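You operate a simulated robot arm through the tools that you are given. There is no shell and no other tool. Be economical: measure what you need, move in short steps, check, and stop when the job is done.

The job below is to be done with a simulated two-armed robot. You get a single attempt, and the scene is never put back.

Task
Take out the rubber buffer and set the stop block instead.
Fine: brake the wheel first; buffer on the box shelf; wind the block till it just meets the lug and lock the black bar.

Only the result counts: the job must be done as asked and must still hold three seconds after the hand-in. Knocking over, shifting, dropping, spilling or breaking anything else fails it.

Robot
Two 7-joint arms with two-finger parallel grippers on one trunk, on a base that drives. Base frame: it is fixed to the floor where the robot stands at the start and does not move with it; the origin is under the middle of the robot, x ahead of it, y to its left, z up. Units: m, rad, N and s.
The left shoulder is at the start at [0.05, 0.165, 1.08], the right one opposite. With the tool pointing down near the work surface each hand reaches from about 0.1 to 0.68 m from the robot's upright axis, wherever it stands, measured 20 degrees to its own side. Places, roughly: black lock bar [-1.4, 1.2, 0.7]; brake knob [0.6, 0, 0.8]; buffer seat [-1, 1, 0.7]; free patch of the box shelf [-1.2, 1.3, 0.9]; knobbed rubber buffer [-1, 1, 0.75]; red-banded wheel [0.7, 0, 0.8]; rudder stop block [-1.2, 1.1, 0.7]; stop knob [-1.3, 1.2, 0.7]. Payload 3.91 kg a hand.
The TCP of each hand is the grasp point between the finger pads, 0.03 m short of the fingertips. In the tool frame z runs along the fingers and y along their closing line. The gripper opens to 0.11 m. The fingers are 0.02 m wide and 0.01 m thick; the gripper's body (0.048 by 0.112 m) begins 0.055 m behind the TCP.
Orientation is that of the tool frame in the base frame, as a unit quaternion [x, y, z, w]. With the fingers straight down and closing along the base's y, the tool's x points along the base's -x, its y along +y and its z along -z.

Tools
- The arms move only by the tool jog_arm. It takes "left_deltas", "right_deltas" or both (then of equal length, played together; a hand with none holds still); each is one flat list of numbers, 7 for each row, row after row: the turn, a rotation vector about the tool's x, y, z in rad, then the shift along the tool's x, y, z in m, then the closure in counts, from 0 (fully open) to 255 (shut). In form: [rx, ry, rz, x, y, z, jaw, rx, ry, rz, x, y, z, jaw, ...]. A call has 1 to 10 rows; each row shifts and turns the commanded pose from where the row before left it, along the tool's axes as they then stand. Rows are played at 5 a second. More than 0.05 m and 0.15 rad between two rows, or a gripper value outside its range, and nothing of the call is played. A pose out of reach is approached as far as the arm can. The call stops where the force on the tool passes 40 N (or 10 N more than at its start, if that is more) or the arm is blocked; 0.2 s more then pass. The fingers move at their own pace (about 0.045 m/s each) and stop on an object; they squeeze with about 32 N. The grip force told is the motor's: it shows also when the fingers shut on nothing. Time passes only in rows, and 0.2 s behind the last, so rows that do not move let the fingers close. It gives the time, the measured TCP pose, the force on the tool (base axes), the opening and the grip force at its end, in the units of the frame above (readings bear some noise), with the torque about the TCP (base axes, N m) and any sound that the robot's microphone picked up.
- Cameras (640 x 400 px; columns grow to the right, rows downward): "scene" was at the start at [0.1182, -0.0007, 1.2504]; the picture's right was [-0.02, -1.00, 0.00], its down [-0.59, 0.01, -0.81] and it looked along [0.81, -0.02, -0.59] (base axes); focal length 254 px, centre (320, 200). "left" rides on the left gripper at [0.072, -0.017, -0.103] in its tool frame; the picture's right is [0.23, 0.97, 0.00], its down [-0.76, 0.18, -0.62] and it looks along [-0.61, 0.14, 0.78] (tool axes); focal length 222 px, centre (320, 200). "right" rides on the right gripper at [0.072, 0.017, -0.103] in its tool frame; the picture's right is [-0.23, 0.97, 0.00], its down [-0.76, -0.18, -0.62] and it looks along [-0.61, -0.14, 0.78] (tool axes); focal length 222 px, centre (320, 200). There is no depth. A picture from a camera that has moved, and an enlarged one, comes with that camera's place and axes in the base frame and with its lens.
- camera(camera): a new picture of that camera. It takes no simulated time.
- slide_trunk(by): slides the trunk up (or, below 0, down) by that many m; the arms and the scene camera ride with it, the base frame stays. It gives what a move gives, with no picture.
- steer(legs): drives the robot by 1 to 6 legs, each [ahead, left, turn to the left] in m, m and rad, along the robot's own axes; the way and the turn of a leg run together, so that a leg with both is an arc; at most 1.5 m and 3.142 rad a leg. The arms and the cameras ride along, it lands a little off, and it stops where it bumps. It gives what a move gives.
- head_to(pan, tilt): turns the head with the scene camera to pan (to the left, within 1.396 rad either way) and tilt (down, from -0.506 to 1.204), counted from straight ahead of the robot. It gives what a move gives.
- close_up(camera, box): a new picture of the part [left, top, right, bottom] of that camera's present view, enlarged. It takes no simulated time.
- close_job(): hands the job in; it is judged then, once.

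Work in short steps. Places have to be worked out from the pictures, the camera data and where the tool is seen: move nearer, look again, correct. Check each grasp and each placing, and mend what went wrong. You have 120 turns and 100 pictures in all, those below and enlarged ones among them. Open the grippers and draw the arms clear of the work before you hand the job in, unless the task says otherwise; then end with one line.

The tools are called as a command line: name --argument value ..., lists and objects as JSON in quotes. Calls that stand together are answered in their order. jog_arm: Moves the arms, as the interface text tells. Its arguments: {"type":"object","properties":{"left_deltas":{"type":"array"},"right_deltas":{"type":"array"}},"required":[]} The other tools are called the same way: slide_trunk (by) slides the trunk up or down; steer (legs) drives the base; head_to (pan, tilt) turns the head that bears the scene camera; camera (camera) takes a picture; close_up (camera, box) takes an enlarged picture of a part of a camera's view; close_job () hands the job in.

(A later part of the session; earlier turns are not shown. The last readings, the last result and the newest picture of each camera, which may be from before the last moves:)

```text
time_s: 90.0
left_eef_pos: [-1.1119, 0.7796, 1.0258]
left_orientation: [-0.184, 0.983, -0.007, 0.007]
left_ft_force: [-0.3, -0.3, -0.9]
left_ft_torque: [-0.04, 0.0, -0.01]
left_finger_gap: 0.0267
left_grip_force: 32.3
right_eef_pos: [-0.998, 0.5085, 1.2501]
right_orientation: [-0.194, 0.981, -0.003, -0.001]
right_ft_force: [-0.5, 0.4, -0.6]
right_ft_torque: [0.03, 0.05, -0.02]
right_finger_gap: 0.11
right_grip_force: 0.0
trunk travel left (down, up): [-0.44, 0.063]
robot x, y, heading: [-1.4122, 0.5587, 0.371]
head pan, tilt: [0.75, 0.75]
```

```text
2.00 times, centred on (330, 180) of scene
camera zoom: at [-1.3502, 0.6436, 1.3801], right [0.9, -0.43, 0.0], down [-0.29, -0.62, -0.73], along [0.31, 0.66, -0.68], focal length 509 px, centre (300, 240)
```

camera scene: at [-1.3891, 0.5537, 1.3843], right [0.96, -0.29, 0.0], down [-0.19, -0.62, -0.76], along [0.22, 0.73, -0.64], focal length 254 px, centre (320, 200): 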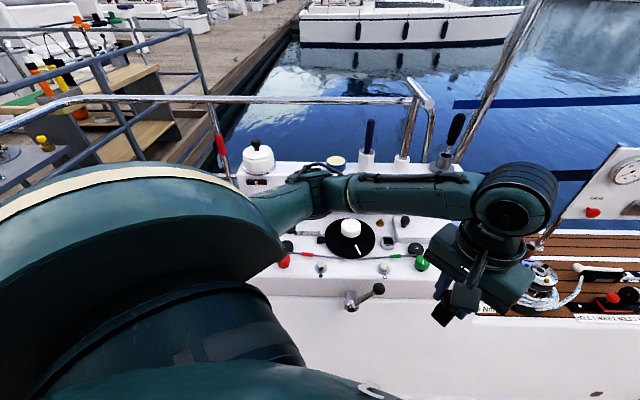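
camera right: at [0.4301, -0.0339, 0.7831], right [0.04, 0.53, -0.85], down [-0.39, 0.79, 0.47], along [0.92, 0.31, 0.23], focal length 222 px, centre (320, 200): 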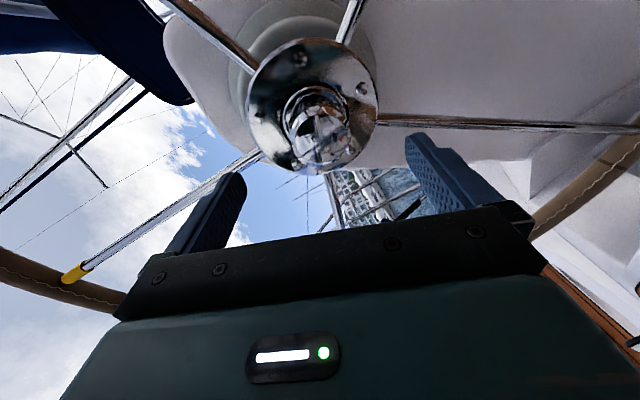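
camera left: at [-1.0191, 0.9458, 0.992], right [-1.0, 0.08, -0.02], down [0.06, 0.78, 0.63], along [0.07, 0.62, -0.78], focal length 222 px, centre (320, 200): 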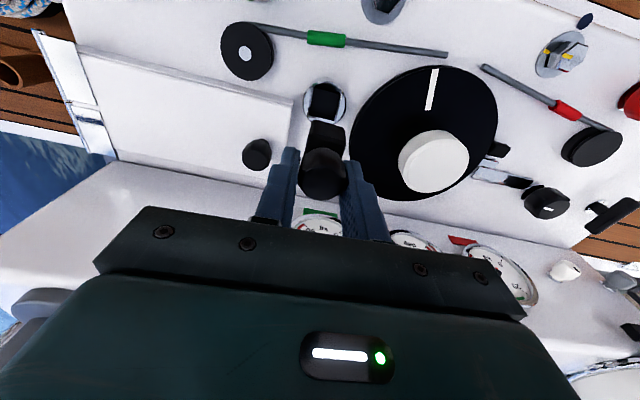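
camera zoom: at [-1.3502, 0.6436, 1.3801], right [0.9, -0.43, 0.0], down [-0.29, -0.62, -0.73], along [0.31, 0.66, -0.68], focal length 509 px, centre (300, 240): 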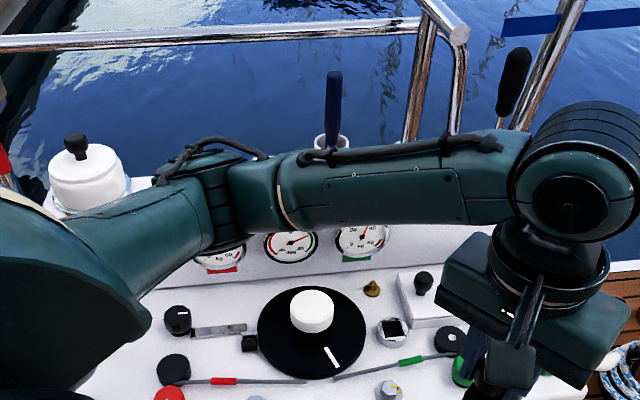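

The base is in place. I extend the hand towards the shelf in two stages, watching for reach limits.

jog_arm --left_deltas '[0, 0, 0, -0.01, 0.045, -0.006, 255, 0, 0, 0, -0.01, 0.045, -0.006, 255, 0, 0, 0, -0.01, 0.045, -0.006, 255, 0, 0, 0, -0.01, 0.045, -0.006, 255, 0, 0, 0, -0.01, 0.045, -0.006, 255, 0, 0, 0, -0.01, 0.045, -0.006, 255, 0, 0, 0, -0.01, 0.045, -0.006, 255, 0, 0, 0, -0.01, 0.045, -0.006, 255]'

camera --camera "scene"

camera --camera "left"

```text
time_s: 91.8
left_eef_pos: [-1.1697, 1.1456, 1.0684]
left_orientation: [-0.184, 0.983, -0.007, 0.007]
left_ft_force: [0.2, 0.1, 0.0]
left_ft_torque: [0.0, -0.01, -0.03]
left_finger_gap: 0.0269
left_grip_force: 31.8
right_eef_pos: [-0.9968, 0.5095, 1.2499]
right_orientation: [-0.193, 0.981, -0.003, -0.001]
right_ft_force: [-0.1, -0.2, 0.6]
right_ft_torque: [0.03, -0.01, -0.02]
right_finger_gap: 0.1102
right_grip_force: 0.0
trunk travel left (down, up): [-0.44, 0.063]
robot x, y, heading: [-1.4144, 0.5569, 0.373]
head pan, tilt: [0.75, 0.75]
```

```text
41 pictures are left
camera scene: at [-1.3503, 0.6442, 1.3801], right [0.9, -0.43, 0.0], down [-0.29, -0.62, -0.73], along [0.31, 0.66, -0.68], focal length 254 px, centre (320, 200)
```

scene: 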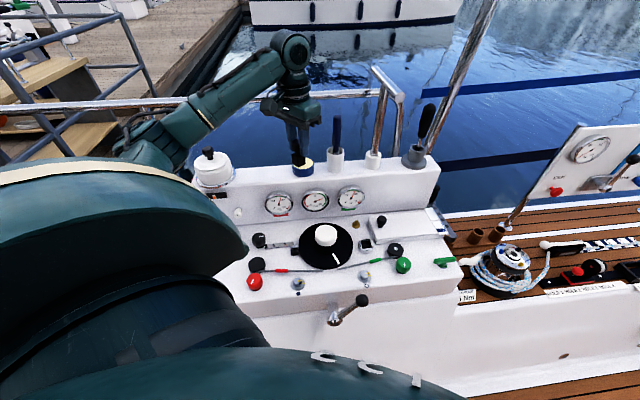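

```text
40 pictures are left
camera left: at [-1.2324, 1.1044, 1.172], right [-0.56, 0.83, -0.02], down [0.64, 0.45, 0.63], along [0.53, 0.34, -0.78], focal length 222 px, centre (320, 200)
```

left: 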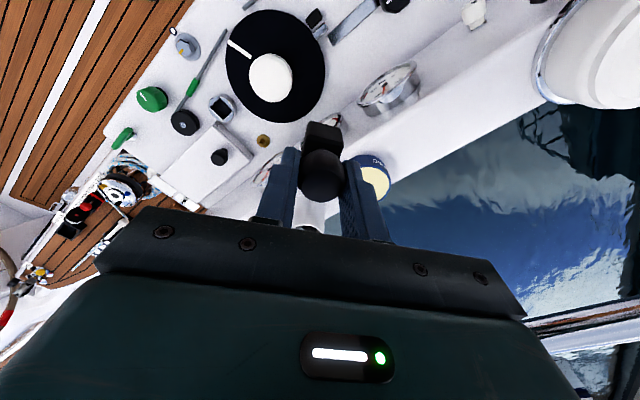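

The shelf is in the left camera's view. I zoom in to find the free patch between the tub and the pot.

close_up --camera "left" --box '[330, 10, 570, 210]'

```text
2.00 times, centred on (450, 110) of left
camera zoom: at [-1.2324, 1.1044, 1.172], right [-0.56, 0.83, -0.02], down [0.64, 0.45, 0.63], along [0.53, 0.34, -0.78], focal length 444 px, centre (60, 380)
```

zoom: 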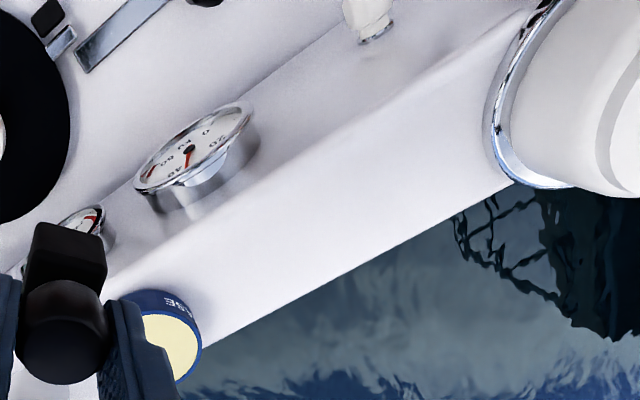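

The free patch centre works out at about (-1.233, 1.287), with the shelf top at z = 0.896. I move above it.

jog_arm --left_deltas '[0, 0, 0, 0.002, 0.0387, 0, 255, 0, 0, 0, 0.002, 0.0387, 0, 255, 0, 0, 0, 0.002, 0.0387, 0, 255, 0, 0, 0, 0.002, 0.0387, 0, 255, 0, 0, 0, 0, 0, 0.0, 255]'

camera --camera "left"

camera --camera "scene"

```text
time_s: 93.0
left_eef_pos: [-1.2299, 1.2873, 1.0664]
left_orientation: [-0.184, 0.983, -0.006, 0.007]
left_ft_force: [0.2, -0.2, -0.4]
left_ft_torque: [0.01, 0.06, 0.01]
left_finger_gap: 0.0269
left_grip_force: 32.4
right_eef_pos: [-0.9982, 0.5079, 1.2502]
right_orientation: [-0.193, 0.981, -0.003, 0.0]
right_ft_force: [0.7, 0.2, 0.5]
right_ft_torque: [0.03, 0.0, 0.0]
right_finger_gap: 0.11
right_grip_force: 0.0
trunk travel left (down, up): [-0.44, 0.063]
robot x, y, heading: [-1.413, 0.5546, 0.373]
head pan, tilt: [0.75, 0.75]
```

```text
38 pictures are left
camera left: at [-1.2939, 1.2461, 1.1702], right [-0.56, 0.83, -0.02], down [0.64, 0.45, 0.63], along [0.53, 0.34, -0.78], focal length 222 px, centre (320, 200)
```

left: 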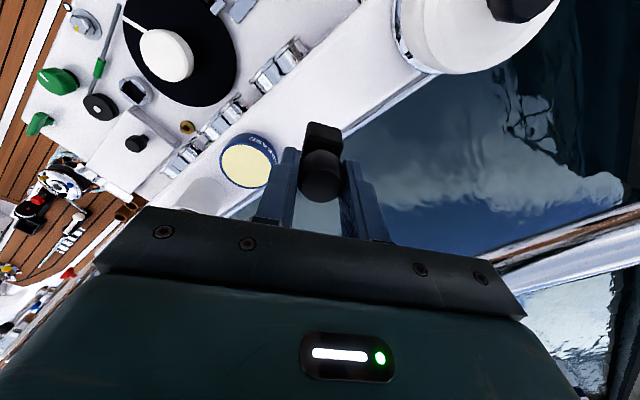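

```text
37 pictures are left
camera scene: at [-1.3502, 0.6436, 1.3801], right [0.9, -0.43, 0.0], down [-0.29, -0.62, -0.73], along [0.31, 0.66, -0.68], focal length 254 px, centre (320, 200)
```

scene: 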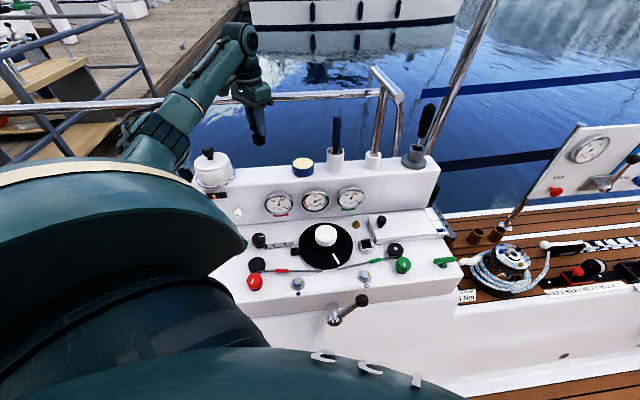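

The hand is above the patch centre, about 4 cm from both shelf edges. I descend 6 cm, then check the clearance.

jog_arm --left_deltas '[0, 0, 0, 0, 0, 0.025, 255, 0, 0, 0, 0, 0, 0.025, 255, 0, 0, 0, 0, 0, 0.01, 255, 0, 0, 0, 0, 0, 0, 255]'

close_up --camera "scene" --box '[200, 80, 328, 180]'

```text
time_s: 94.0
left_eef_pos: [-1.2294, 1.2867, 1.0072]
left_orientation: [-0.184, 0.983, -0.007, 0.006]
left_ft_force: [-0.5, -0.7, -0.2]
left_ft_torque: [-0.01, 0.0, -0.01]
left_finger_gap: 0.0267
left_grip_force: 31.7
right_eef_pos: [-0.9967, 0.508, 1.2506]
right_orientation: [-0.193, 0.981, -0.002, 0.0]
right_ft_force: [-0.2, 0.5, -0.1]
right_ft_torque: [0.01, 0.02, -0.02]
right_finger_gap: 0.11
right_grip_force: 0.1
trunk travel left (down, up): [-0.44, 0.063]
robot x, y, heading: [-1.415, 0.56, 0.379]
head pan, tilt: [0.75, 0.75]
```

```text
4.00 times, centred on (264, 130) of scene
camera zoom: at [-1.3501, 0.6438, 1.3801], right [0.9, -0.43, 0.0], down [-0.29, -0.62, -0.73], along [0.31, 0.66, -0.68], focal length 1018 px, centre (544, 480)
```

zoom: 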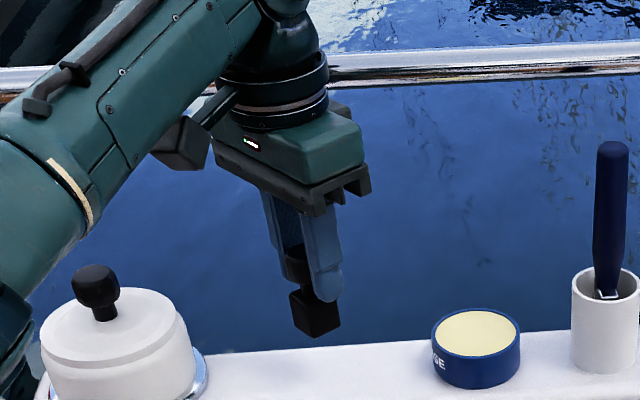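

The buffer bottom is about 4–5 cm above the shelf. I lower 3.5 cm, then creep in 3 mm steps.

jog_arm --left_deltas '[0, 0, 0, 0, 0, 0.02, 255, 0, 0, 0, 0, 0, 0.015, 255, 0, 0, 0, 0, 0, 0.003, 255, 0, 0, 0, 0, 0, 0.003, 255]'

close_up --camera "scene" --box '[200, 80, 328, 180]'

```text
time_s: 95.0
left_eef_pos: [-1.2291, 1.2864, 0.9653]
left_orientation: [-0.184, 0.983, -0.008, 0.007]
left_ft_force: [-0.4, -0.3, -0.5]
left_ft_torque: [-0.01, 0.0, 0.01]
left_finger_gap: 0.0268
left_grip_force: 32.0
right_eef_pos: [-0.9972, 0.5084, 1.2497]
right_orientation: [-0.193, 0.981, -0.003, 0.0]
right_ft_force: [-0.2, -0.1, 0.1]
right_ft_torque: [0.0, 0.01, 0.02]
right_finger_gap: 0.1101
right_grip_force: 0.1
trunk travel left (down, up): [-0.44, 0.063]
robot x, y, heading: [-1.4136, 0.5545, 0.376]
head pan, tilt: [0.75, 0.75]
```

```text
4.00 times, centred on (264, 130) of scene
camera zoom: at [-1.3502, 0.6438, 1.3801], right [0.9, -0.43, 0.0], down [-0.29, -0.62, -0.73], along [0.31, 0.66, -0.68], focal length 1018 px, centre (544, 480)
```

zoom: 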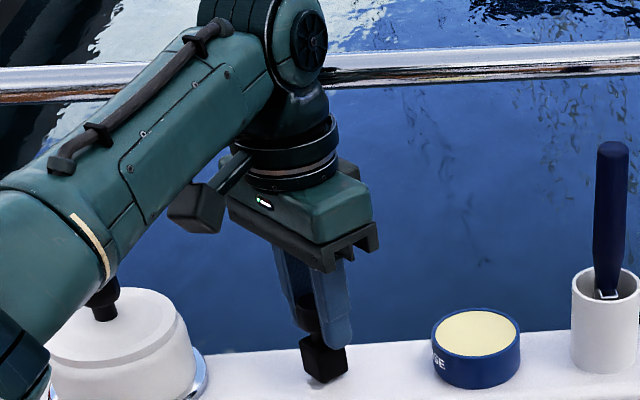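

The buffer bottom is nearly on the shelf. I creep down in 2 mm steps, watching the vertical force.

jog_arm --left_deltas '[0, 0, 0, 0, 0, 0.003, 255, 0, 0, 0, 0, 0, 0, 255]'

jog_arm --left_deltas '[0, 0, 0, 0, 0, 0.003, 255, 0, 0, 0, 0, 0, 0, 255]'

```text
time_s: 95.6
left_eef_pos: [-1.2293, 1.2871, 0.9626]
left_orientation: [-0.184, 0.983, -0.007, 0.007]
left_ft_force: [0.0, 0.2, -0.7]
left_ft_torque: [0.04, -0.03, -0.01]
left_finger_gap: 0.0267
left_grip_force: 31.9
right_eef_pos: [-0.9967, 0.5076, 1.2494]
right_orientation: [-0.194, 0.981, -0.003, 0.0]
right_ft_force: [0.0, -0.5, -0.2]
right_ft_torque: [0.01, -0.01, 0.01]
right_finger_gap: 0.1101
right_grip_force: 0.0
trunk travel left (down, up): [-0.44, 0.063]
robot x, y, heading: [-1.4172, 0.5547, 0.378]
head pan, tilt: [0.75, 0.75]
```

```text
time_s: 96.2
left_eef_pos: [-1.2291, 1.2866, 0.9623]
left_orientation: [-0.183, 0.983, -0.005, 0.009]
left_ft_force: [-0.6, 2.1, 10.5]
left_ft_torque: [0.22, 0.11, 0.01]
left_finger_gap: 0.0272
left_grip_force: 31.7
right_eef_pos: [-0.9972, 0.5088, 1.2499]
right_orientation: [-0.193, 0.981, -0.003, 0.0]
right_ft_force: [-0.7, 0.3, -0.7]
right_ft_torque: [0.04, -0.01, -0.02]
right_finger_gap: 0.1102
right_grip_force: 0.0
trunk travel left (down, up): [-0.44, 0.063]
robot x, y, heading: [-1.4131, 0.5555, 0.381]
head pan, tilt: [0.75, 0.75]
```

The buffer is on the shelf (10 N up). I open partly and gently, rise straight up, and check.

jog_arm --left_deltas '[0, 0, 0, 0, 0, -0.0015, 255, 0, 0, 0, 0, 0, 0, 160, 0, 0, 0, 0, 0, 0, 140, 0, 0, 0, 0, 0, 0, 140, 0, 0, 0, 0, 0, -0.03, 140, 0, 0, 0, 0, 0, -0.04, 140, 0, 0, 0, 0, 0, -0.04, 140]'

close_up --camera "scene" --box '[200, 80, 328, 180]'

```text
time_s: 97.8
left_eef_pos: [-1.2309, 1.2868, 1.0722]
left_orientation: [-0.185, 0.983, -0.007, 0.007]
left_ft_force: [0.2, -0.5, 1.0]
left_ft_torque: [-0.01, -0.03, -0.01]
left_finger_gap: 0.0497
left_grip_force: 0.1
right_eef_pos: [-0.996, 0.5081, 1.2491]
right_orientation: [-0.193, 0.981, -0.003, -0.001]
right_ft_force: [0.1, 0.8, -0.8]
right_ft_torque: [-0.02, 0.02, 0.03]
right_finger_gap: 0.11
right_grip_force: 0.1
trunk travel left (down, up): [-0.44, 0.063]
robot x, y, heading: [-1.4173, 0.5542, 0.379]
head pan, tilt: [0.75, 0.75]
```

```text
4.00 times, centred on (264, 130) of scene
camera zoom: at [-1.3501, 0.6433, 1.3801], right [0.9, -0.43, 0.0], down [-0.29, -0.62, -0.73], along [0.31, 0.66, -0.68], focal length 1018 px, centre (544, 480)
```

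zoom: 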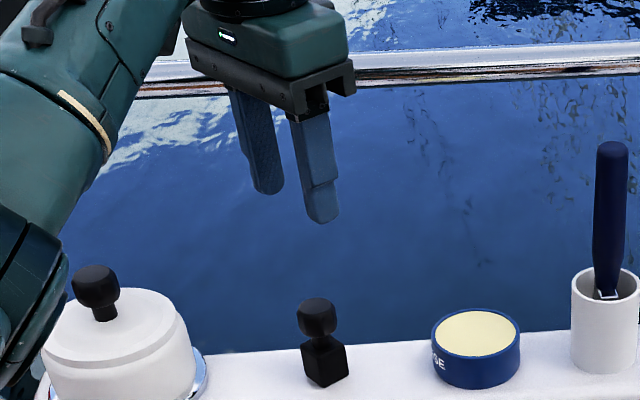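

The buffer stands safely on the shelf patch. Now the stop knob: I retract the hand from the shelf, lower the trunk again, and re-measure the knob with the left camera.

jog_arm --left_deltas '[0, 0, 0, 0.0247, -0.0305, 0, 60, 0, 0, 0, 0.0247, -0.0305, 0, 60, 0, 0, 0, 0.0247, -0.0305, 0, 60, 0, 0, 0, 0.0247, -0.0305, 0, 60, 0, 0, 0, 0.0247, -0.0305, 0, 60]'

slide_trunk --by -0.14

camera --camera "left"

camera --camera "scene"

```text
time_s: 99.0
left_eef_pos: [-1.2913, 1.0993, 1.0721]
left_orientation: [-0.185, 0.983, -0.005, 0.007]
left_ft_force: [0.2, 0.2, -0.2]
left_ft_torque: [0.02, 0.03, 0.03]
left_finger_gap: 0.0842
left_grip_force: 0.0
right_eef_pos: [-0.9981, 0.5088, 1.2514]
right_orientation: [-0.194, 0.981, -0.003, 0.0]
right_ft_force: [0.5, 0.1, -0.3]
right_ft_torque: [0.04, -0.01, 0.01]
right_finger_gap: 0.1098
right_grip_force: 0.1
trunk travel left (down, up): [-0.44, 0.063]
robot x, y, heading: [-1.4156, 0.556, 0.376]
head pan, tilt: [0.75, 0.75]
```

```text
time_s: 100.7
left_eef_pos: [-1.2898, 1.1003, 0.9322]
left_orientation: [-0.184, 0.983, -0.007, 0.007]
left_ft_force: [-0.2, 1.2, 0.9]
left_ft_torque: [0.01, -0.01, -0.04]
left_finger_gap: 0.084
left_grip_force: 0.0
right_eef_pos: [-0.997, 0.5092, 1.1097]
right_orientation: [-0.194, 0.981, -0.003, 0.0]
right_ft_force: [-0.8, 0.6, -0.4]
right_ft_torque: [-0.01, 0.02, 0.02]
right_finger_gap: 0.1103
right_grip_force: 0.1
trunk travel left (down, up): [-0.3, 0.203]
robot x, y, heading: [-1.4181, 0.5604, 0.373]
head pan, tilt: [0.75, 0.75]
```

```text
33 pictures are left
camera left: at [-1.3532, 1.0591, 1.036], right [-0.56, 0.83, -0.02], down [0.64, 0.45, 0.63], along [0.53, 0.34, -0.78], focal length 222 px, centre (320, 200)
```

left: 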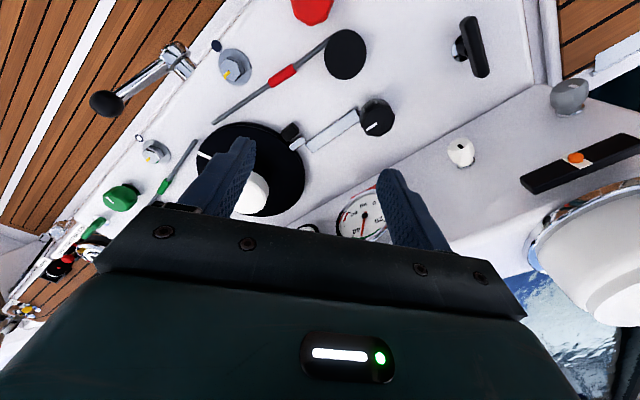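

```text
32 pictures are left
camera scene: at [-1.3503, 0.6437, 1.2402], right [0.9, -0.43, 0.0], down [-0.29, -0.62, -0.73], along [0.31, 0.66, -0.68], focal length 254 px, centre (320, 200)
```

scene: 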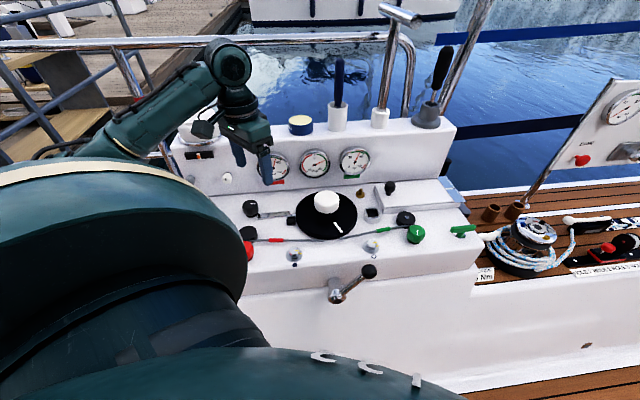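

The knob top re-triangulates consistently at (-1.314, 1.164, 0.758), which puts the panel near z = 0.72. I move above it and take a close check before gripping.

jog_arm --left_deltas '[0, 0, 0, 0, 0.034, 0, 60, 0, 0, 0, 0, 0.034, 0, 60, 0, 0, 0, 0, 0, 0.04, 60, 0, 0, 0, 0, 0, 0.04, 60, 0, 0, 0, 0, 0, 0, 60]'

camera --camera "left"

```text
time_s: 101.9
left_eef_pos: [-1.3127, 1.1621, 0.8509]
left_orientation: [-0.184, 0.983, -0.007, 0.006]
left_ft_force: [0.6, 0.6, 0.2]
left_ft_torque: [0.01, -0.01, 0.01]
left_finger_gap: 0.084
left_grip_force: 0.1
right_eef_pos: [-0.9971, 0.5089, 1.1089]
right_orientation: [-0.193, 0.981, -0.003, 0.0]
right_ft_force: [0.0, -0.4, -0.5]
right_ft_torque: [0.02, 0.03, 0.0]
right_finger_gap: 0.11
right_grip_force: 0.0
trunk travel left (down, up): [-0.3, 0.203]
robot x, y, heading: [-1.4124, 0.5524, 0.374]
head pan, tilt: [0.75, 0.75]
```

```text
31 pictures are left
camera left: at [-1.376, 1.1214, 0.9544], right [-0.56, 0.83, -0.02], down [0.64, 0.45, 0.63], along [0.53, 0.34, -0.78], focal length 222 px, centre (320, 200)
```

left: 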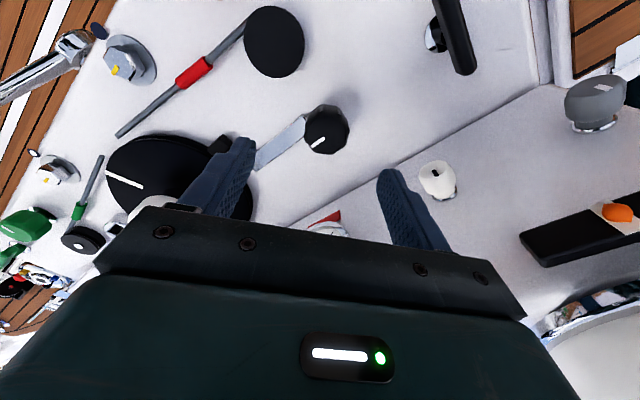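

The alignment matches within 2 mm. I descend to z = 0.76 and close on the knob.

jog_arm --left_deltas '[0, 0, 0, 0, 0.001, 0.04, 80, 0, 0, 0, 0, 0, 0.04, 80, 0, 0, 0, 0, 0, 0.011, 80, 0, 0, 0, 0, 0, 0, 80, 0, 0, 0, 0, 0, 0, 255, 0, 0, 0, 0, 0, 0, 255, 0, 0, 0, 0, 0, 0, 255, 0, 0, 0, 0, 0, 0, 255]'

close_up --camera "left" --box '[150, 60, 390, 210]'

close_up --camera "scene" --box '[220, 170, 348, 250]'

```text
time_s: 103.7
left_eef_pos: [-1.3142, 1.1695, 0.759]
left_orientation: [-0.187, 0.982, -0.002, 0.006]
left_ft_force: [-13.7, 34.8, -0.5]
left_ft_torque: [0.21, 0.19, 0.14]
left_finger_gap: 0.0418
left_grip_force: 44.3
right_eef_pos: [-0.9976, 0.511, 1.1099]
right_orientation: [-0.194, 0.981, -0.004, 0.0]
right_ft_force: [-0.7, 0.3, -0.2]
right_ft_torque: [0.01, 0.0, -0.04]
right_finger_gap: 0.1101
right_grip_force: 0.0
trunk travel left (down, up): [-0.3, 0.203]
robot x, y, heading: [-1.4114, 0.5578, 0.376]
head pan, tilt: [0.75, 0.75]
```

```text
2.67 times, centred on (270, 135) of left
camera zoom: at [-1.3764, 1.1254, 0.863], right [-0.57, 0.82, -0.01], down [0.64, 0.45, 0.63], along [0.52, 0.35, -0.78], focal length 592 px, centre (453, 373)
```

zoom: 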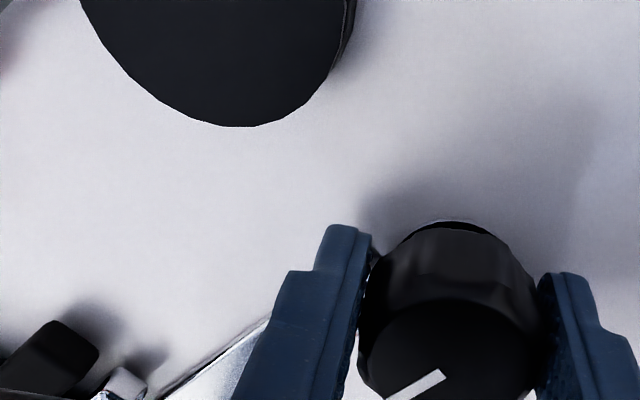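

```text
5.00 times, centred on (284, 210) of scene
camera zoom: at [-1.3512, 0.6466, 1.24], right [0.9, -0.43, 0.0], down [-0.29, -0.62, -0.73], along [0.31, 0.66, -0.68], focal length 1272 px, centre (500, 150)
```

zoom: 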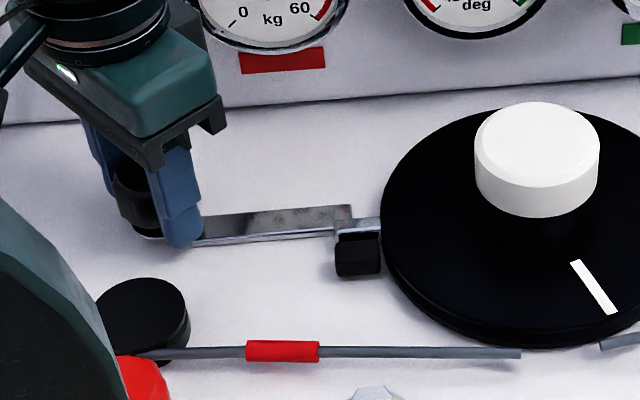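

The knob is gripped at 0.042 m with a side load, so I ease 7 mm to centre. Then I turn 0.5 rad clockwise seen from above to see which way the block travels.

jog_arm --left_deltas '[0, 0, 0, 0, 0.004, 0, 255, 0, 0, 0, 0, 0.004, 0, 255, 0, 0, 0.1, 0, 0, 0, 255, 0, 0, 0.1, 0, 0, 0, 255, 0, 0, 0.1, 0, 0, 0, 255, 0, 0, 0.1, 0, 0, 0, 255, 0, 0, 0.1, 0, 0, 0, 255]'

close_up --camera "scene" --box '[220, 170, 348, 250]'

```text
time_s: 105.3
left_eef_pos: [-1.3135, 1.1695, 0.7602]
left_orientation: [0.067, 0.998, -0.006, 0.009]
left_ft_force: [4.9, -7.8, -6.2]
left_ft_torque: [0.17, 0.46, -0.04]
left_finger_gap: 0.0419
left_grip_force: 45.1
right_eef_pos: [-0.9967, 0.5091, 1.1098]
right_orientation: [-0.193, 0.981, -0.003, -0.001]
right_ft_force: [0.3, -0.4, 0.8]
right_ft_torque: [-0.03, 0.0, 0.05]
right_finger_gap: 0.1099
right_grip_force: 0.0
trunk travel left (down, up): [-0.3, 0.203]
robot x, y, heading: [-1.4123, 0.5569, 0.375]
head pan, tilt: [0.75, 0.75]
```

```text
5.00 times, centred on (284, 210) of scene
camera zoom: at [-1.3495, 0.6437, 1.24], right [0.9, -0.43, 0.0], down [-0.29, -0.62, -0.73], along [0.31, 0.66, -0.68], focal length 1272 px, centre (500, 150)
```

zoom: 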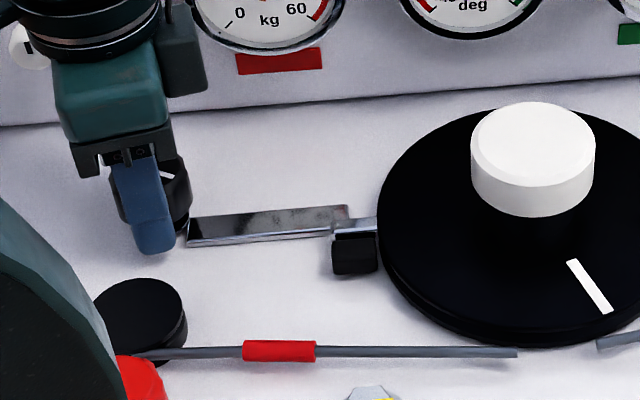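

No visible shift after half a radian, so the pitch is fine. I keep turning another 1.0 rad in the same direction and compare.

jog_arm --left_deltas '[0, 0, 0.12, 0, 0, 0, 255, 0, 0, 0.12, 0, 0, 0, 255, 0, 0, 0.12, 0, 0, 0, 255, 0, 0, 0.12, 0, 0, 0, 255, 0, 0, 0.12, 0, 0, 0, 255, 0, 0, 0.12, 0, 0, 0, 255, 0, 0, 0.12, 0, 0, 0, 255, 0, 0, 0.12, 0, 0, 0, 255, 0, 0, 0.12, 0, 0, 0, 255]'

close_up --camera "scene" --box '[220, 170, 348, 250]'

```text
time_s: 107.3
left_eef_pos: [-1.3114, 1.1731, 0.7594]
left_orientation: [0.571, 0.821, 0.002, 0.01]
left_ft_force: [27.5, 12.6, -5.1]
left_ft_torque: [-1.38, 0.82, 0.11]
left_finger_gap: 0.0417
left_grip_force: 44.8
right_eef_pos: [-0.9956, 0.5102, 1.1088]
right_orientation: [-0.193, 0.981, -0.004, -0.003]
right_ft_force: [0.7, 0.1, -0.5]
right_ft_torque: [0.05, 0.03, 0.01]
right_finger_gap: 0.11
right_grip_force: 0.0
trunk travel left (down, up): [-0.3, 0.203]
robot x, y, heading: [-1.4166, 0.5579, 0.375]
head pan, tilt: [0.75, 0.75]
```

```text
5.00 times, centred on (284, 210) of scene
camera zoom: at [-1.3478, 0.6453, 1.2398], right [0.9, -0.43, 0.0], down [-0.3, -0.62, -0.73], along [0.31, 0.66, -0.68], focal length 1272 px, centre (500, 150)
```

zoom: 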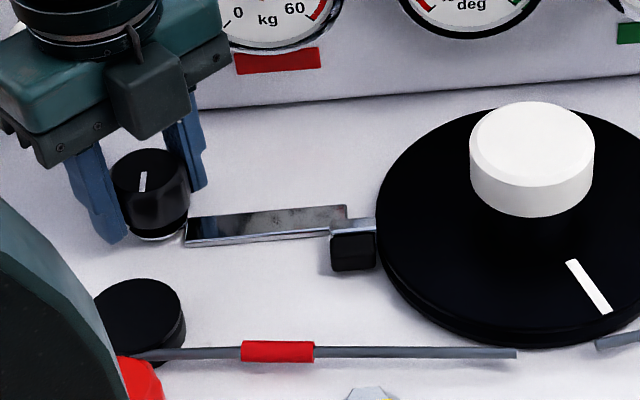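

The index mark followed the hand clockwise, but at this scale I see no block travel. I release, lift, turn the hand back, and look at the block and lug closely with the left camera.

jog_arm --left_deltas '[0, 0, 0, 0, 0, 0, 80, 0, 0, 0, 0, 0, 0, 80, 0, 0, 0, 0, 0, -0.04, 80, 0, 0, -0.14, 0, 0, -0.04, 80, 0, 0, -0.14, 0, 0, 0, 80, 0, 0, -0.14, 0, 0, 0, 80, 0, 0, -0.14, 0, 0, 0, 80, 0, 0, -0.14, 0, 0, 0, 80, 0, 0, -0.14, 0, 0, 0, 80, 0, 0, -0.14, 0, 0, 0, 80]'

camera --camera "left"

```text
time_s: 109.5
left_eef_pos: [-1.3171, 1.1714, 0.841]
left_orientation: [0.114, 0.993, -0.004, 0.009]
left_ft_force: [0.3, -0.5, -0.5]
left_ft_torque: [0.02, 0.02, 0.01]
left_finger_gap: 0.0755
left_grip_force: 0.0
right_eef_pos: [-0.9969, 0.5095, 1.1093]
right_orientation: [-0.194, 0.981, -0.002, 0.0]
right_ft_force: [-0.7, -0.6, 1.1]
right_ft_torque: [-0.01, 0.02, 0.0]
right_finger_gap: 0.1103
right_grip_force: 0.1
trunk travel left (down, up): [-0.3, 0.203]
robot x, y, heading: [-1.414, 0.5551, 0.373]
head pan, tilt: [0.75, 0.75]
```

```text
26 pictures are left
camera left: at [-1.3923, 1.1717, 0.9432], right [0.0, 1.0, -0.01], down [0.77, 0.01, 0.64], along [0.64, -0.01, -0.77], focal length 222 px, centre (320, 200)
```

left: 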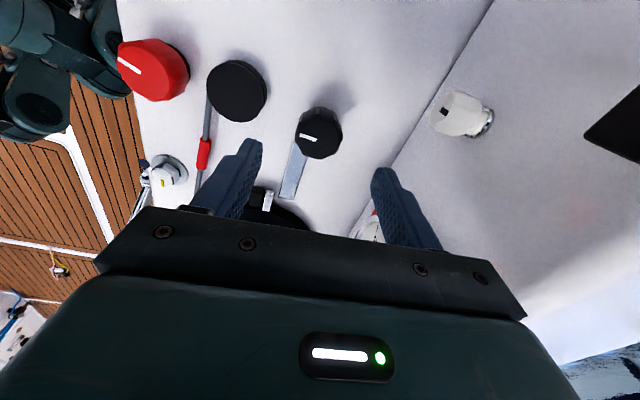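

close_up --camera "left" --box '[235, 90, 363, 220]'

close_up --camera "scene" --box '[240, 192, 304, 232]'

```text
3.08 times, centred on (299, 155) of left
camera zoom: at [-1.3923, 1.1717, 0.9432], right [0.0, 1.0, -0.01], down [0.77, 0.01, 0.64], along [0.64, -0.01, -0.77], focal length 684 px, centre (385, 338)
```

zoom: 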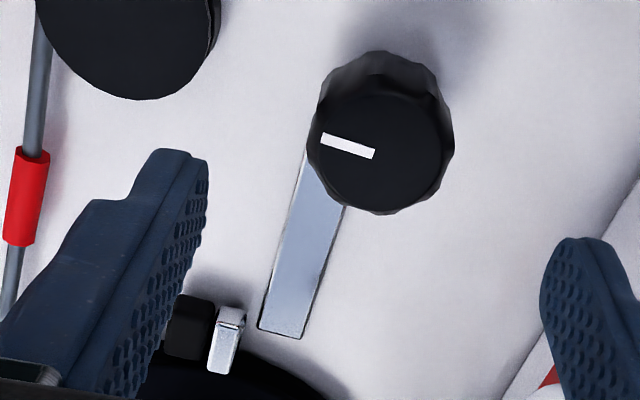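

```text
10.00 times, centred on (272, 212) of scene
camera zoom: at [-1.3502, 0.6437, 1.2401], right [0.9, -0.43, 0.0], down [-0.29, -0.62, -0.73], along [0.31, 0.66, -0.68], focal length 2545 px, centre (800, 80)
```

zoom: 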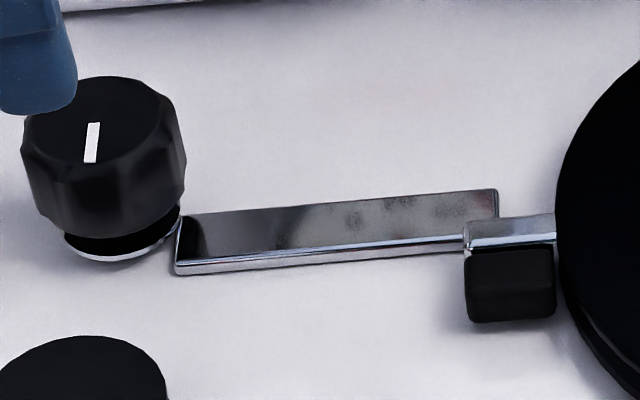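

The silver bar runs from the knob to the silver tab with the black pad on the disc. Either the bar or the pad may be the block, so I turn clockwise a further 1.7 rad and compare from this same hand pose.

jog_arm --left_deltas '[0, 0, 0, 0.003, 0.001, 0.04, 80, 0, 0, 0, 0, 0, 0.041, 80, 0, 0, 0, 0, 0, 0, 255, 0, 0, 0, 0, 0, 0, 255, 0, 0, 0, 0, 0, 0, 255, 0, 0, 0, 0, 0, 0, 255, 0, 0, 0.14, 0, 0, 0, 255, 0, 0, 0.14, 0, 0, 0, 255, 0, 0, 0.14, 0, 0, 0, 255, 0, 0, 0.14, 0, 0, 0, 255]'

jog_arm --left_deltas '[0, 0, 0.14, 0, 0, 0, 255, 0, 0, 0.14, 0, 0, 0, 255, 0, 0, 0.14, 0, 0, 0, 255, 0, 0, 0.14, 0, 0, 0, 255, 0, 0, 0.14, 0, 0, 0, 255, 0, 0, 0.14, 0, 0, 0, 255, 0, 0, 0.14, 0, 0, 0, 255, 0, 0, 0.14, 0, 0, 0, 255]'

close_up --camera "scene" --box '[240, 192, 304, 232]'

```text
time_s: 111.7
left_eef_pos: [-1.3162, 1.1744, 0.7593]
left_orientation: [0.387, 0.922, 0.0, 0.01]
left_ft_force: [13.1, 12.4, -4.3]
left_ft_torque: [-1.14, 0.73, 0.11]
left_finger_gap: 0.0417
left_grip_force: 45.0
right_eef_pos: [-0.9968, 0.5095, 1.1099]
right_orientation: [-0.194, 0.981, -0.004, -0.001]
right_ft_force: [-0.1, -0.7, 0.6]
right_ft_torque: [-0.01, 0.04, 0.0]
right_finger_gap: 0.11
right_grip_force: 0.1
trunk travel left (down, up): [-0.3, 0.203]
robot x, y, heading: [-1.4168, 0.5577, 0.373]
head pan, tilt: [0.75, 0.75]
```

```text
time_s: 112.5
left_eef_pos: [-1.313, 1.1746, 0.7589]
left_orientation: [0.566, 0.824, 0.007, 0.011]
left_ft_force: [9.7, 7.7, -10.6]
left_ft_torque: [-0.02, 0.73, 0.07]
left_finger_gap: 0.042
left_grip_force: 44.5
right_eef_pos: [-0.9965, 0.5101, 1.1091]
right_orientation: [-0.192, 0.981, -0.004, -0.001]
right_ft_force: [0.2, 0.4, -0.1]
right_ft_torque: [-0.01, -0.02, 0.03]
right_finger_gap: 0.1101
right_grip_force: 0.1
trunk travel left (down, up): [-0.3, 0.203]
robot x, y, heading: [-1.4142, 0.5561, 0.372]
head pan, tilt: [0.75, 0.75]
stopped in row 4 (left hand): the force on the tool passed its limit (the readings are from after the stop); the commanded pose is now the measured one
```

```text
10.00 times, centred on (272, 212) of scene
camera zoom: at [-1.3487, 0.6455, 1.2397], right [0.9, -0.43, 0.0], down [-0.3, -0.62, -0.73], along [0.32, 0.66, -0.68], focal length 2545 px, centre (800, 80)
```

zoom: 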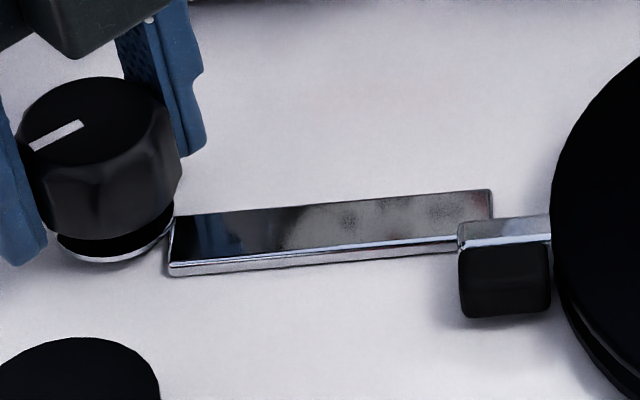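

Comparing pictures, the tab with its black pad has moved slightly (about 1 mm) towards the back relative to the bar, and the bar stayed still. I return to the reference pose and compare with the left camera.

jog_arm --left_deltas '[0, 0, 0, 0, 0, 0, 80, 0, 0, 0, 0, 0, 0, 80, 0, 0, 0, 0, 0, -0.04, 80, 0, 0, -0.139, 0, 0, -0.042, 80, 0, 0, -0.139, 0, 0, 0, 80, 0, 0, -0.139, 0, 0, 0, 80, 0, 0, -0.139, 0, 0, 0, 80, 0, 0, -0.139, 0, 0, 0, 80, 0, 0, -0.139, 0, 0, 0, 80, 0, 0, -0.139, 0, 0, 0, 80]'

close_up --camera "left" --box '[235, 90, 363, 220]'

close_up --camera "scene" --box '[272, 200, 304, 232]'

```text
time_s: 114.7
left_eef_pos: [-1.3167, 1.1753, 0.8438]
left_orientation: [0.115, 0.993, 0.0, 0.013]
left_ft_force: [-0.3, 0.4, -0.5]
left_ft_torque: [-0.04, 0.01, -0.02]
left_finger_gap: 0.0755
left_grip_force: 0.0
right_eef_pos: [-0.997, 0.5092, 1.1096]
right_orientation: [-0.193, 0.981, -0.002, 0.0]
right_ft_force: [0.0, 0.1, 0.6]
right_ft_torque: [0.01, -0.01, -0.01]
right_finger_gap: 0.1101
right_grip_force: 0.1
trunk travel left (down, up): [-0.3, 0.203]
robot x, y, heading: [-1.4126, 0.556, 0.378]
head pan, tilt: [0.75, 0.75]
```

```text
3.08 times, centred on (299, 155) of left
camera zoom: at [-1.3941, 1.1744, 0.9452], right [0.0, 1.0, 0.0], down [0.77, 0.0, 0.64], along [0.64, 0.0, -0.77], focal length 684 px, centre (385, 338)
```

zoom: 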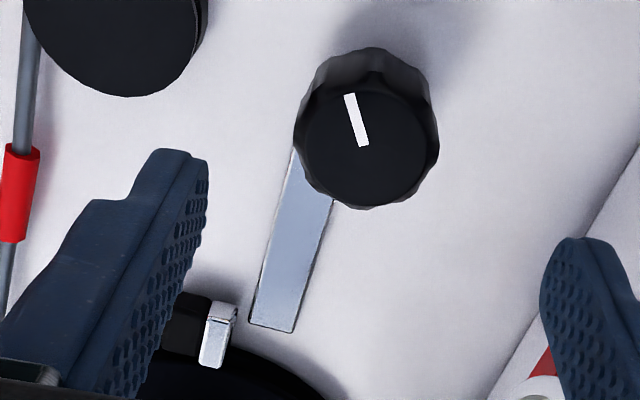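

```text
12.50 times, centred on (288, 216) of scene
camera zoom: at [-1.3498, 0.6439, 1.2401], right [0.9, -0.43, 0.0], down [-0.29, -0.62, -0.73], along [0.32, 0.66, -0.68], focal length 3181 px, centre (720, 0)
```

zoom: 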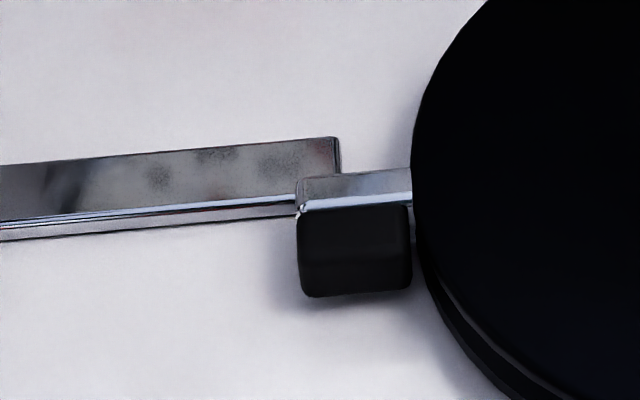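

The result is still ambiguous at this angle. I place the left camera straight above the block and tab to see the gap from the top.

jog_arm --left_deltas '[0, 0, 0, -0.036, -0.007, -0.008, 80, 0, 0, 0, -0.036, -0.007, -0.008, 80, 0, 0, 0, -0.036, -0.007, -0.008, 80, 0, 0, 0, -0.036, -0.007, -0.008, 80, 0, 0, 0, -0.036, -0.007, -0.008, 80, 0, 0, 0, 0, 0, 0, 80]'

close_up --camera "left" --box '[280, 0, 360, 60]'

```text
time_s: 116.1
left_eef_pos: [-1.1511, 1.0984, 0.8875]
left_orientation: [0.116, 0.993, 0.002, 0.012]
left_ft_force: [0.1, 0.6, -0.5]
left_ft_torque: [-0.01, -0.02, -0.02]
left_finger_gap: 0.0757
left_grip_force: 0.0
right_eef_pos: [-0.9968, 0.5085, 1.1097]
right_orientation: [-0.194, 0.981, -0.002, 0.0]
right_ft_force: [0.5, 0.0, 1.1]
right_ft_torque: [0.01, 0.01, 0.0]
right_finger_gap: 0.1104
right_grip_force: 0.0
trunk travel left (down, up): [-0.3, 0.203]
robot x, y, heading: [-1.4153, 0.5563, 0.377]
head pan, tilt: [0.75, 0.75]
```

```text
6.67 times, centred on (320, 30) of left
camera zoom: at [-1.2285, 1.0987, 0.9898], right [0.0, 1.0, 0.0], down [0.77, 0.0, 0.64], along [0.64, 0.0, -0.77], focal length 1481 px, centre (320, 1333)
```

zoom: 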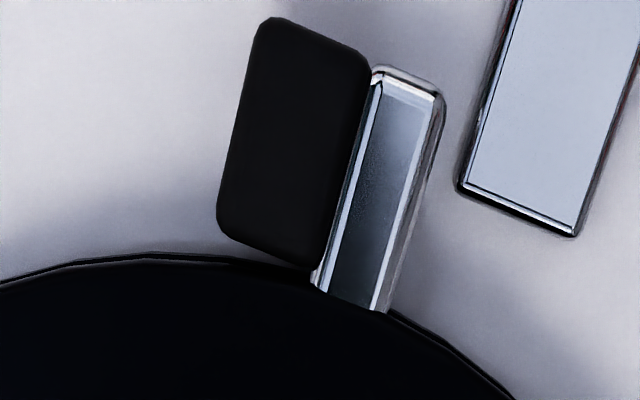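

From the top it is clear: the black cube is the stop block, the silver tab on the disc is the lug, and my clockwise winding has brought them together. I zoom harder to judge whether they just touch.

close_up --camera "left" --box '[308, 5, 340, 45]'

close_up --camera "scene" --box '[284, 208, 300, 226]'

```text
10.00 times, centred on (324, 25) of left
camera zoom: at [-1.2285, 1.0987, 0.9898], right [0.0, 1.0, 0.0], down [0.77, 0.0, 0.64], along [0.64, 0.0, -0.77], focal length 2221 px, centre (280, 1950)
```

zoom: 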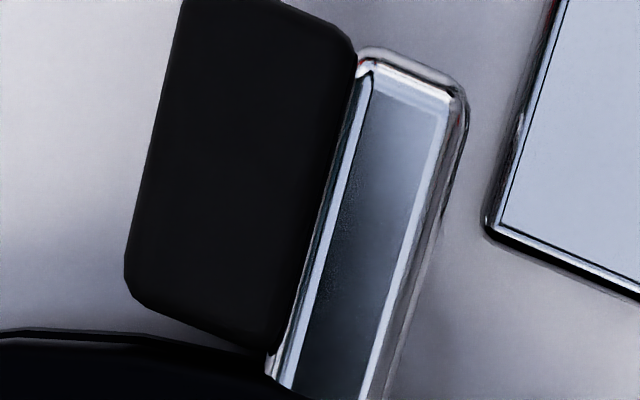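

```text
16.00 times, centred on (292, 217) of scene
camera zoom: at [-1.3499, 0.6439, 1.2401], right [0.9, -0.43, 0.0], down [-0.29, -0.62, -0.73], along [0.32, 0.66, -0.68], focal length 4072 px, centre (768, -72)
```

zoom: 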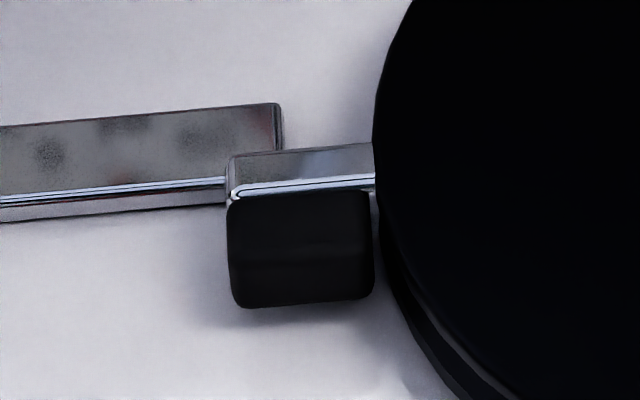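

To be certain which part moves and whether the contact is real, I go back to the knob, turn it counter-clockwise 0.84 rad, and look again from the same top view.

jog_arm --left_deltas '[0, 0, 0, 0.036, 0.007, 0, 80, 0, 0, 0, 0.036, 0.007, 0, 80, 0, 0, 0, 0.036, 0.007, 0, 80, 0, 0, 0, 0.036, 0.007, 0, 80, 0, 0, 0, 0.034, 0.004, 0, 80, 0, 0, 0, 0, 0, 0.043, 80, 0, 0, 0, 0, 0, 0.043, 80, 0, 0, 0, 0, 0, 0.042, 80, 0, 0, 0, 0, 0, 0, 255, 0, 0, 0, 0, 0, 0, 255]'

jog_arm --left_deltas '[0, 0, 0, 0, 0, 0, 255, 0, 0, 0, 0, 0, 0, 255, 0, 0, -0.14, 0, 0, 0, 255, 0, 0, -0.14, 0, 0, 0, 255, 0, 0, -0.14, 0, 0, 0, 255, 0, 0, -0.14, 0, 0, 0, 255, 0, 0, -0.14, 0, 0, 0, 255, 0, 0, -0.14, 0, 0, 0, 255]'

```text
time_s: 118.3
left_eef_pos: [-1.3125, 1.1696, 0.7547]
left_orientation: [0.117, 0.993, -0.001, 0.012]
left_ft_force: [-2.6, -9.3, -0.9]
left_ft_torque: [-0.05, -0.11, -0.04]
left_finger_gap: 0.0419
left_grip_force: 20.3
right_eef_pos: [-0.9969, 0.508, 1.1106]
right_orientation: [-0.193, 0.981, -0.003, -0.001]
right_ft_force: [0.3, 0.1, 0.7]
right_ft_torque: [0.0, 0.04, -0.01]
right_finger_gap: 0.1098
right_grip_force: 0.1
trunk travel left (down, up): [-0.3, 0.203]
robot x, y, heading: [-1.4127, 0.5559, 0.374]
head pan, tilt: [0.75, 0.75]
```

```text
time_s: 120.1
left_eef_pos: [-1.3117, 1.1678, 0.7542]
left_orientation: [-0.299, 0.954, -0.007, 0.012]
left_ft_force: [3.0, -33.1, -7.8]
left_ft_torque: [1.0, 0.44, -0.08]
left_finger_gap: 0.0416
left_grip_force: 45.6
right_eef_pos: [-0.9953, 0.5075, 1.1107]
right_orientation: [-0.193, 0.981, -0.001, 0.0]
right_ft_force: [-0.8, -0.2, -0.1]
right_ft_torque: [0.0, -0.01, 0.01]
right_finger_gap: 0.1101
right_grip_force: 0.0
trunk travel left (down, up): [-0.3, 0.203]
robot x, y, heading: [-1.4156, 0.5599, 0.372]
head pan, tilt: [0.75, 0.75]
```

jog_arm --left_deltas '[0, 0, 0, 0, 0, 0, 80, 0, 0, 0, 0, 0, 0, 80, 0, 0, 0, 0, 0, -0.045, 80, 0, 0, 0.14, 0, 0, -0.045, 80, 0, 0, 0.14, 0, 0, -0.042, 80, 0, 0, 0.14, 0, 0, 0, 80, 0, 0, 0.14, 0, 0, 0, 80, 0, 0, 0.14, 0, 0, 0, 80, 0, 0, 0.14, 0, 0, 0, 80]'

jog_arm --left_deltas '[0, 0, 0, -0.036, -0.0065, 0, 80, 0, 0, 0, -0.036, -0.0065, 0, 80, 0, 0, 0, -0.036, -0.0065, 0, 80, 0, 0, 0, -0.036, -0.0065, 0, 80, 0, 0, 0, -0.034, -0.0065, 0, 80, 0, 0, 0, 0, 0, 0, 80]'

close_up --camera "left" --box '[280, 0, 360, 60]'

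```text
time_s: 122.1
left_eef_pos: [-1.3168, 1.1718, 0.887]
left_orientation: [0.118, 0.993, 0.001, 0.013]
left_ft_force: [0.4, -0.9, 0.3]
left_ft_torque: [-0.02, -0.01, 0.03]
left_finger_gap: 0.0753
left_grip_force: 0.0
right_eef_pos: [-0.9967, 0.509, 1.1096]
right_orientation: [-0.194, 0.981, -0.003, 0.0]
right_ft_force: [0.2, -0.4, 0.7]
right_ft_torque: [-0.01, -0.01, 0.02]
right_finger_gap: 0.1101
right_grip_force: 0.0
trunk travel left (down, up): [-0.3, 0.203]
robot x, y, heading: [-1.4111, 0.5549, 0.375]
head pan, tilt: [0.75, 0.75]
```

```text
time_s: 123.5
left_eef_pos: [-1.1505, 1.0979, 0.8922]
left_orientation: [0.115, 0.993, 0.001, 0.012]
left_ft_force: [-0.4, 0.4, -0.7]
left_ft_torque: [0.03, -0.02, -0.03]
left_finger_gap: 0.0753
left_grip_force: 0.0
right_eef_pos: [-0.9975, 0.5078, 1.1083]
right_orientation: [-0.194, 0.981, -0.002, 0.0]
right_ft_force: [-0.5, -1.0, -0.1]
right_ft_torque: [-0.02, -0.02, 0.01]
right_finger_gap: 0.11
right_grip_force: 0.1
trunk travel left (down, up): [-0.3, 0.203]
robot x, y, heading: [-1.4114, 0.5621, 0.377]
head pan, tilt: [0.75, 0.75]
```

```text
6.67 times, centred on (320, 30) of left
camera zoom: at [-1.2277, 1.0975, 0.9941], right [0.0, 1.0, 0.0], down [0.77, 0.0, 0.64], along [0.64, 0.0, -0.77], focal length 1481 px, centre (320, 1333)
```

zoom: 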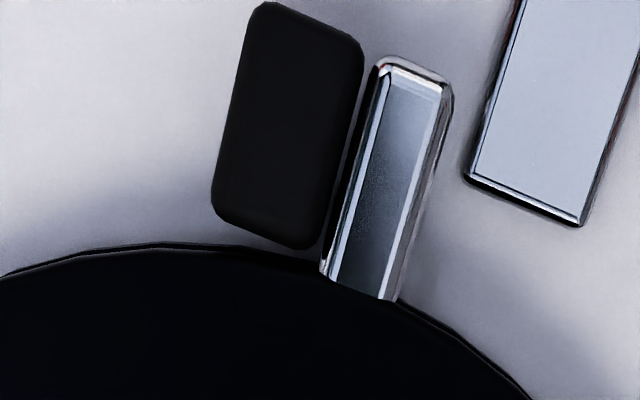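

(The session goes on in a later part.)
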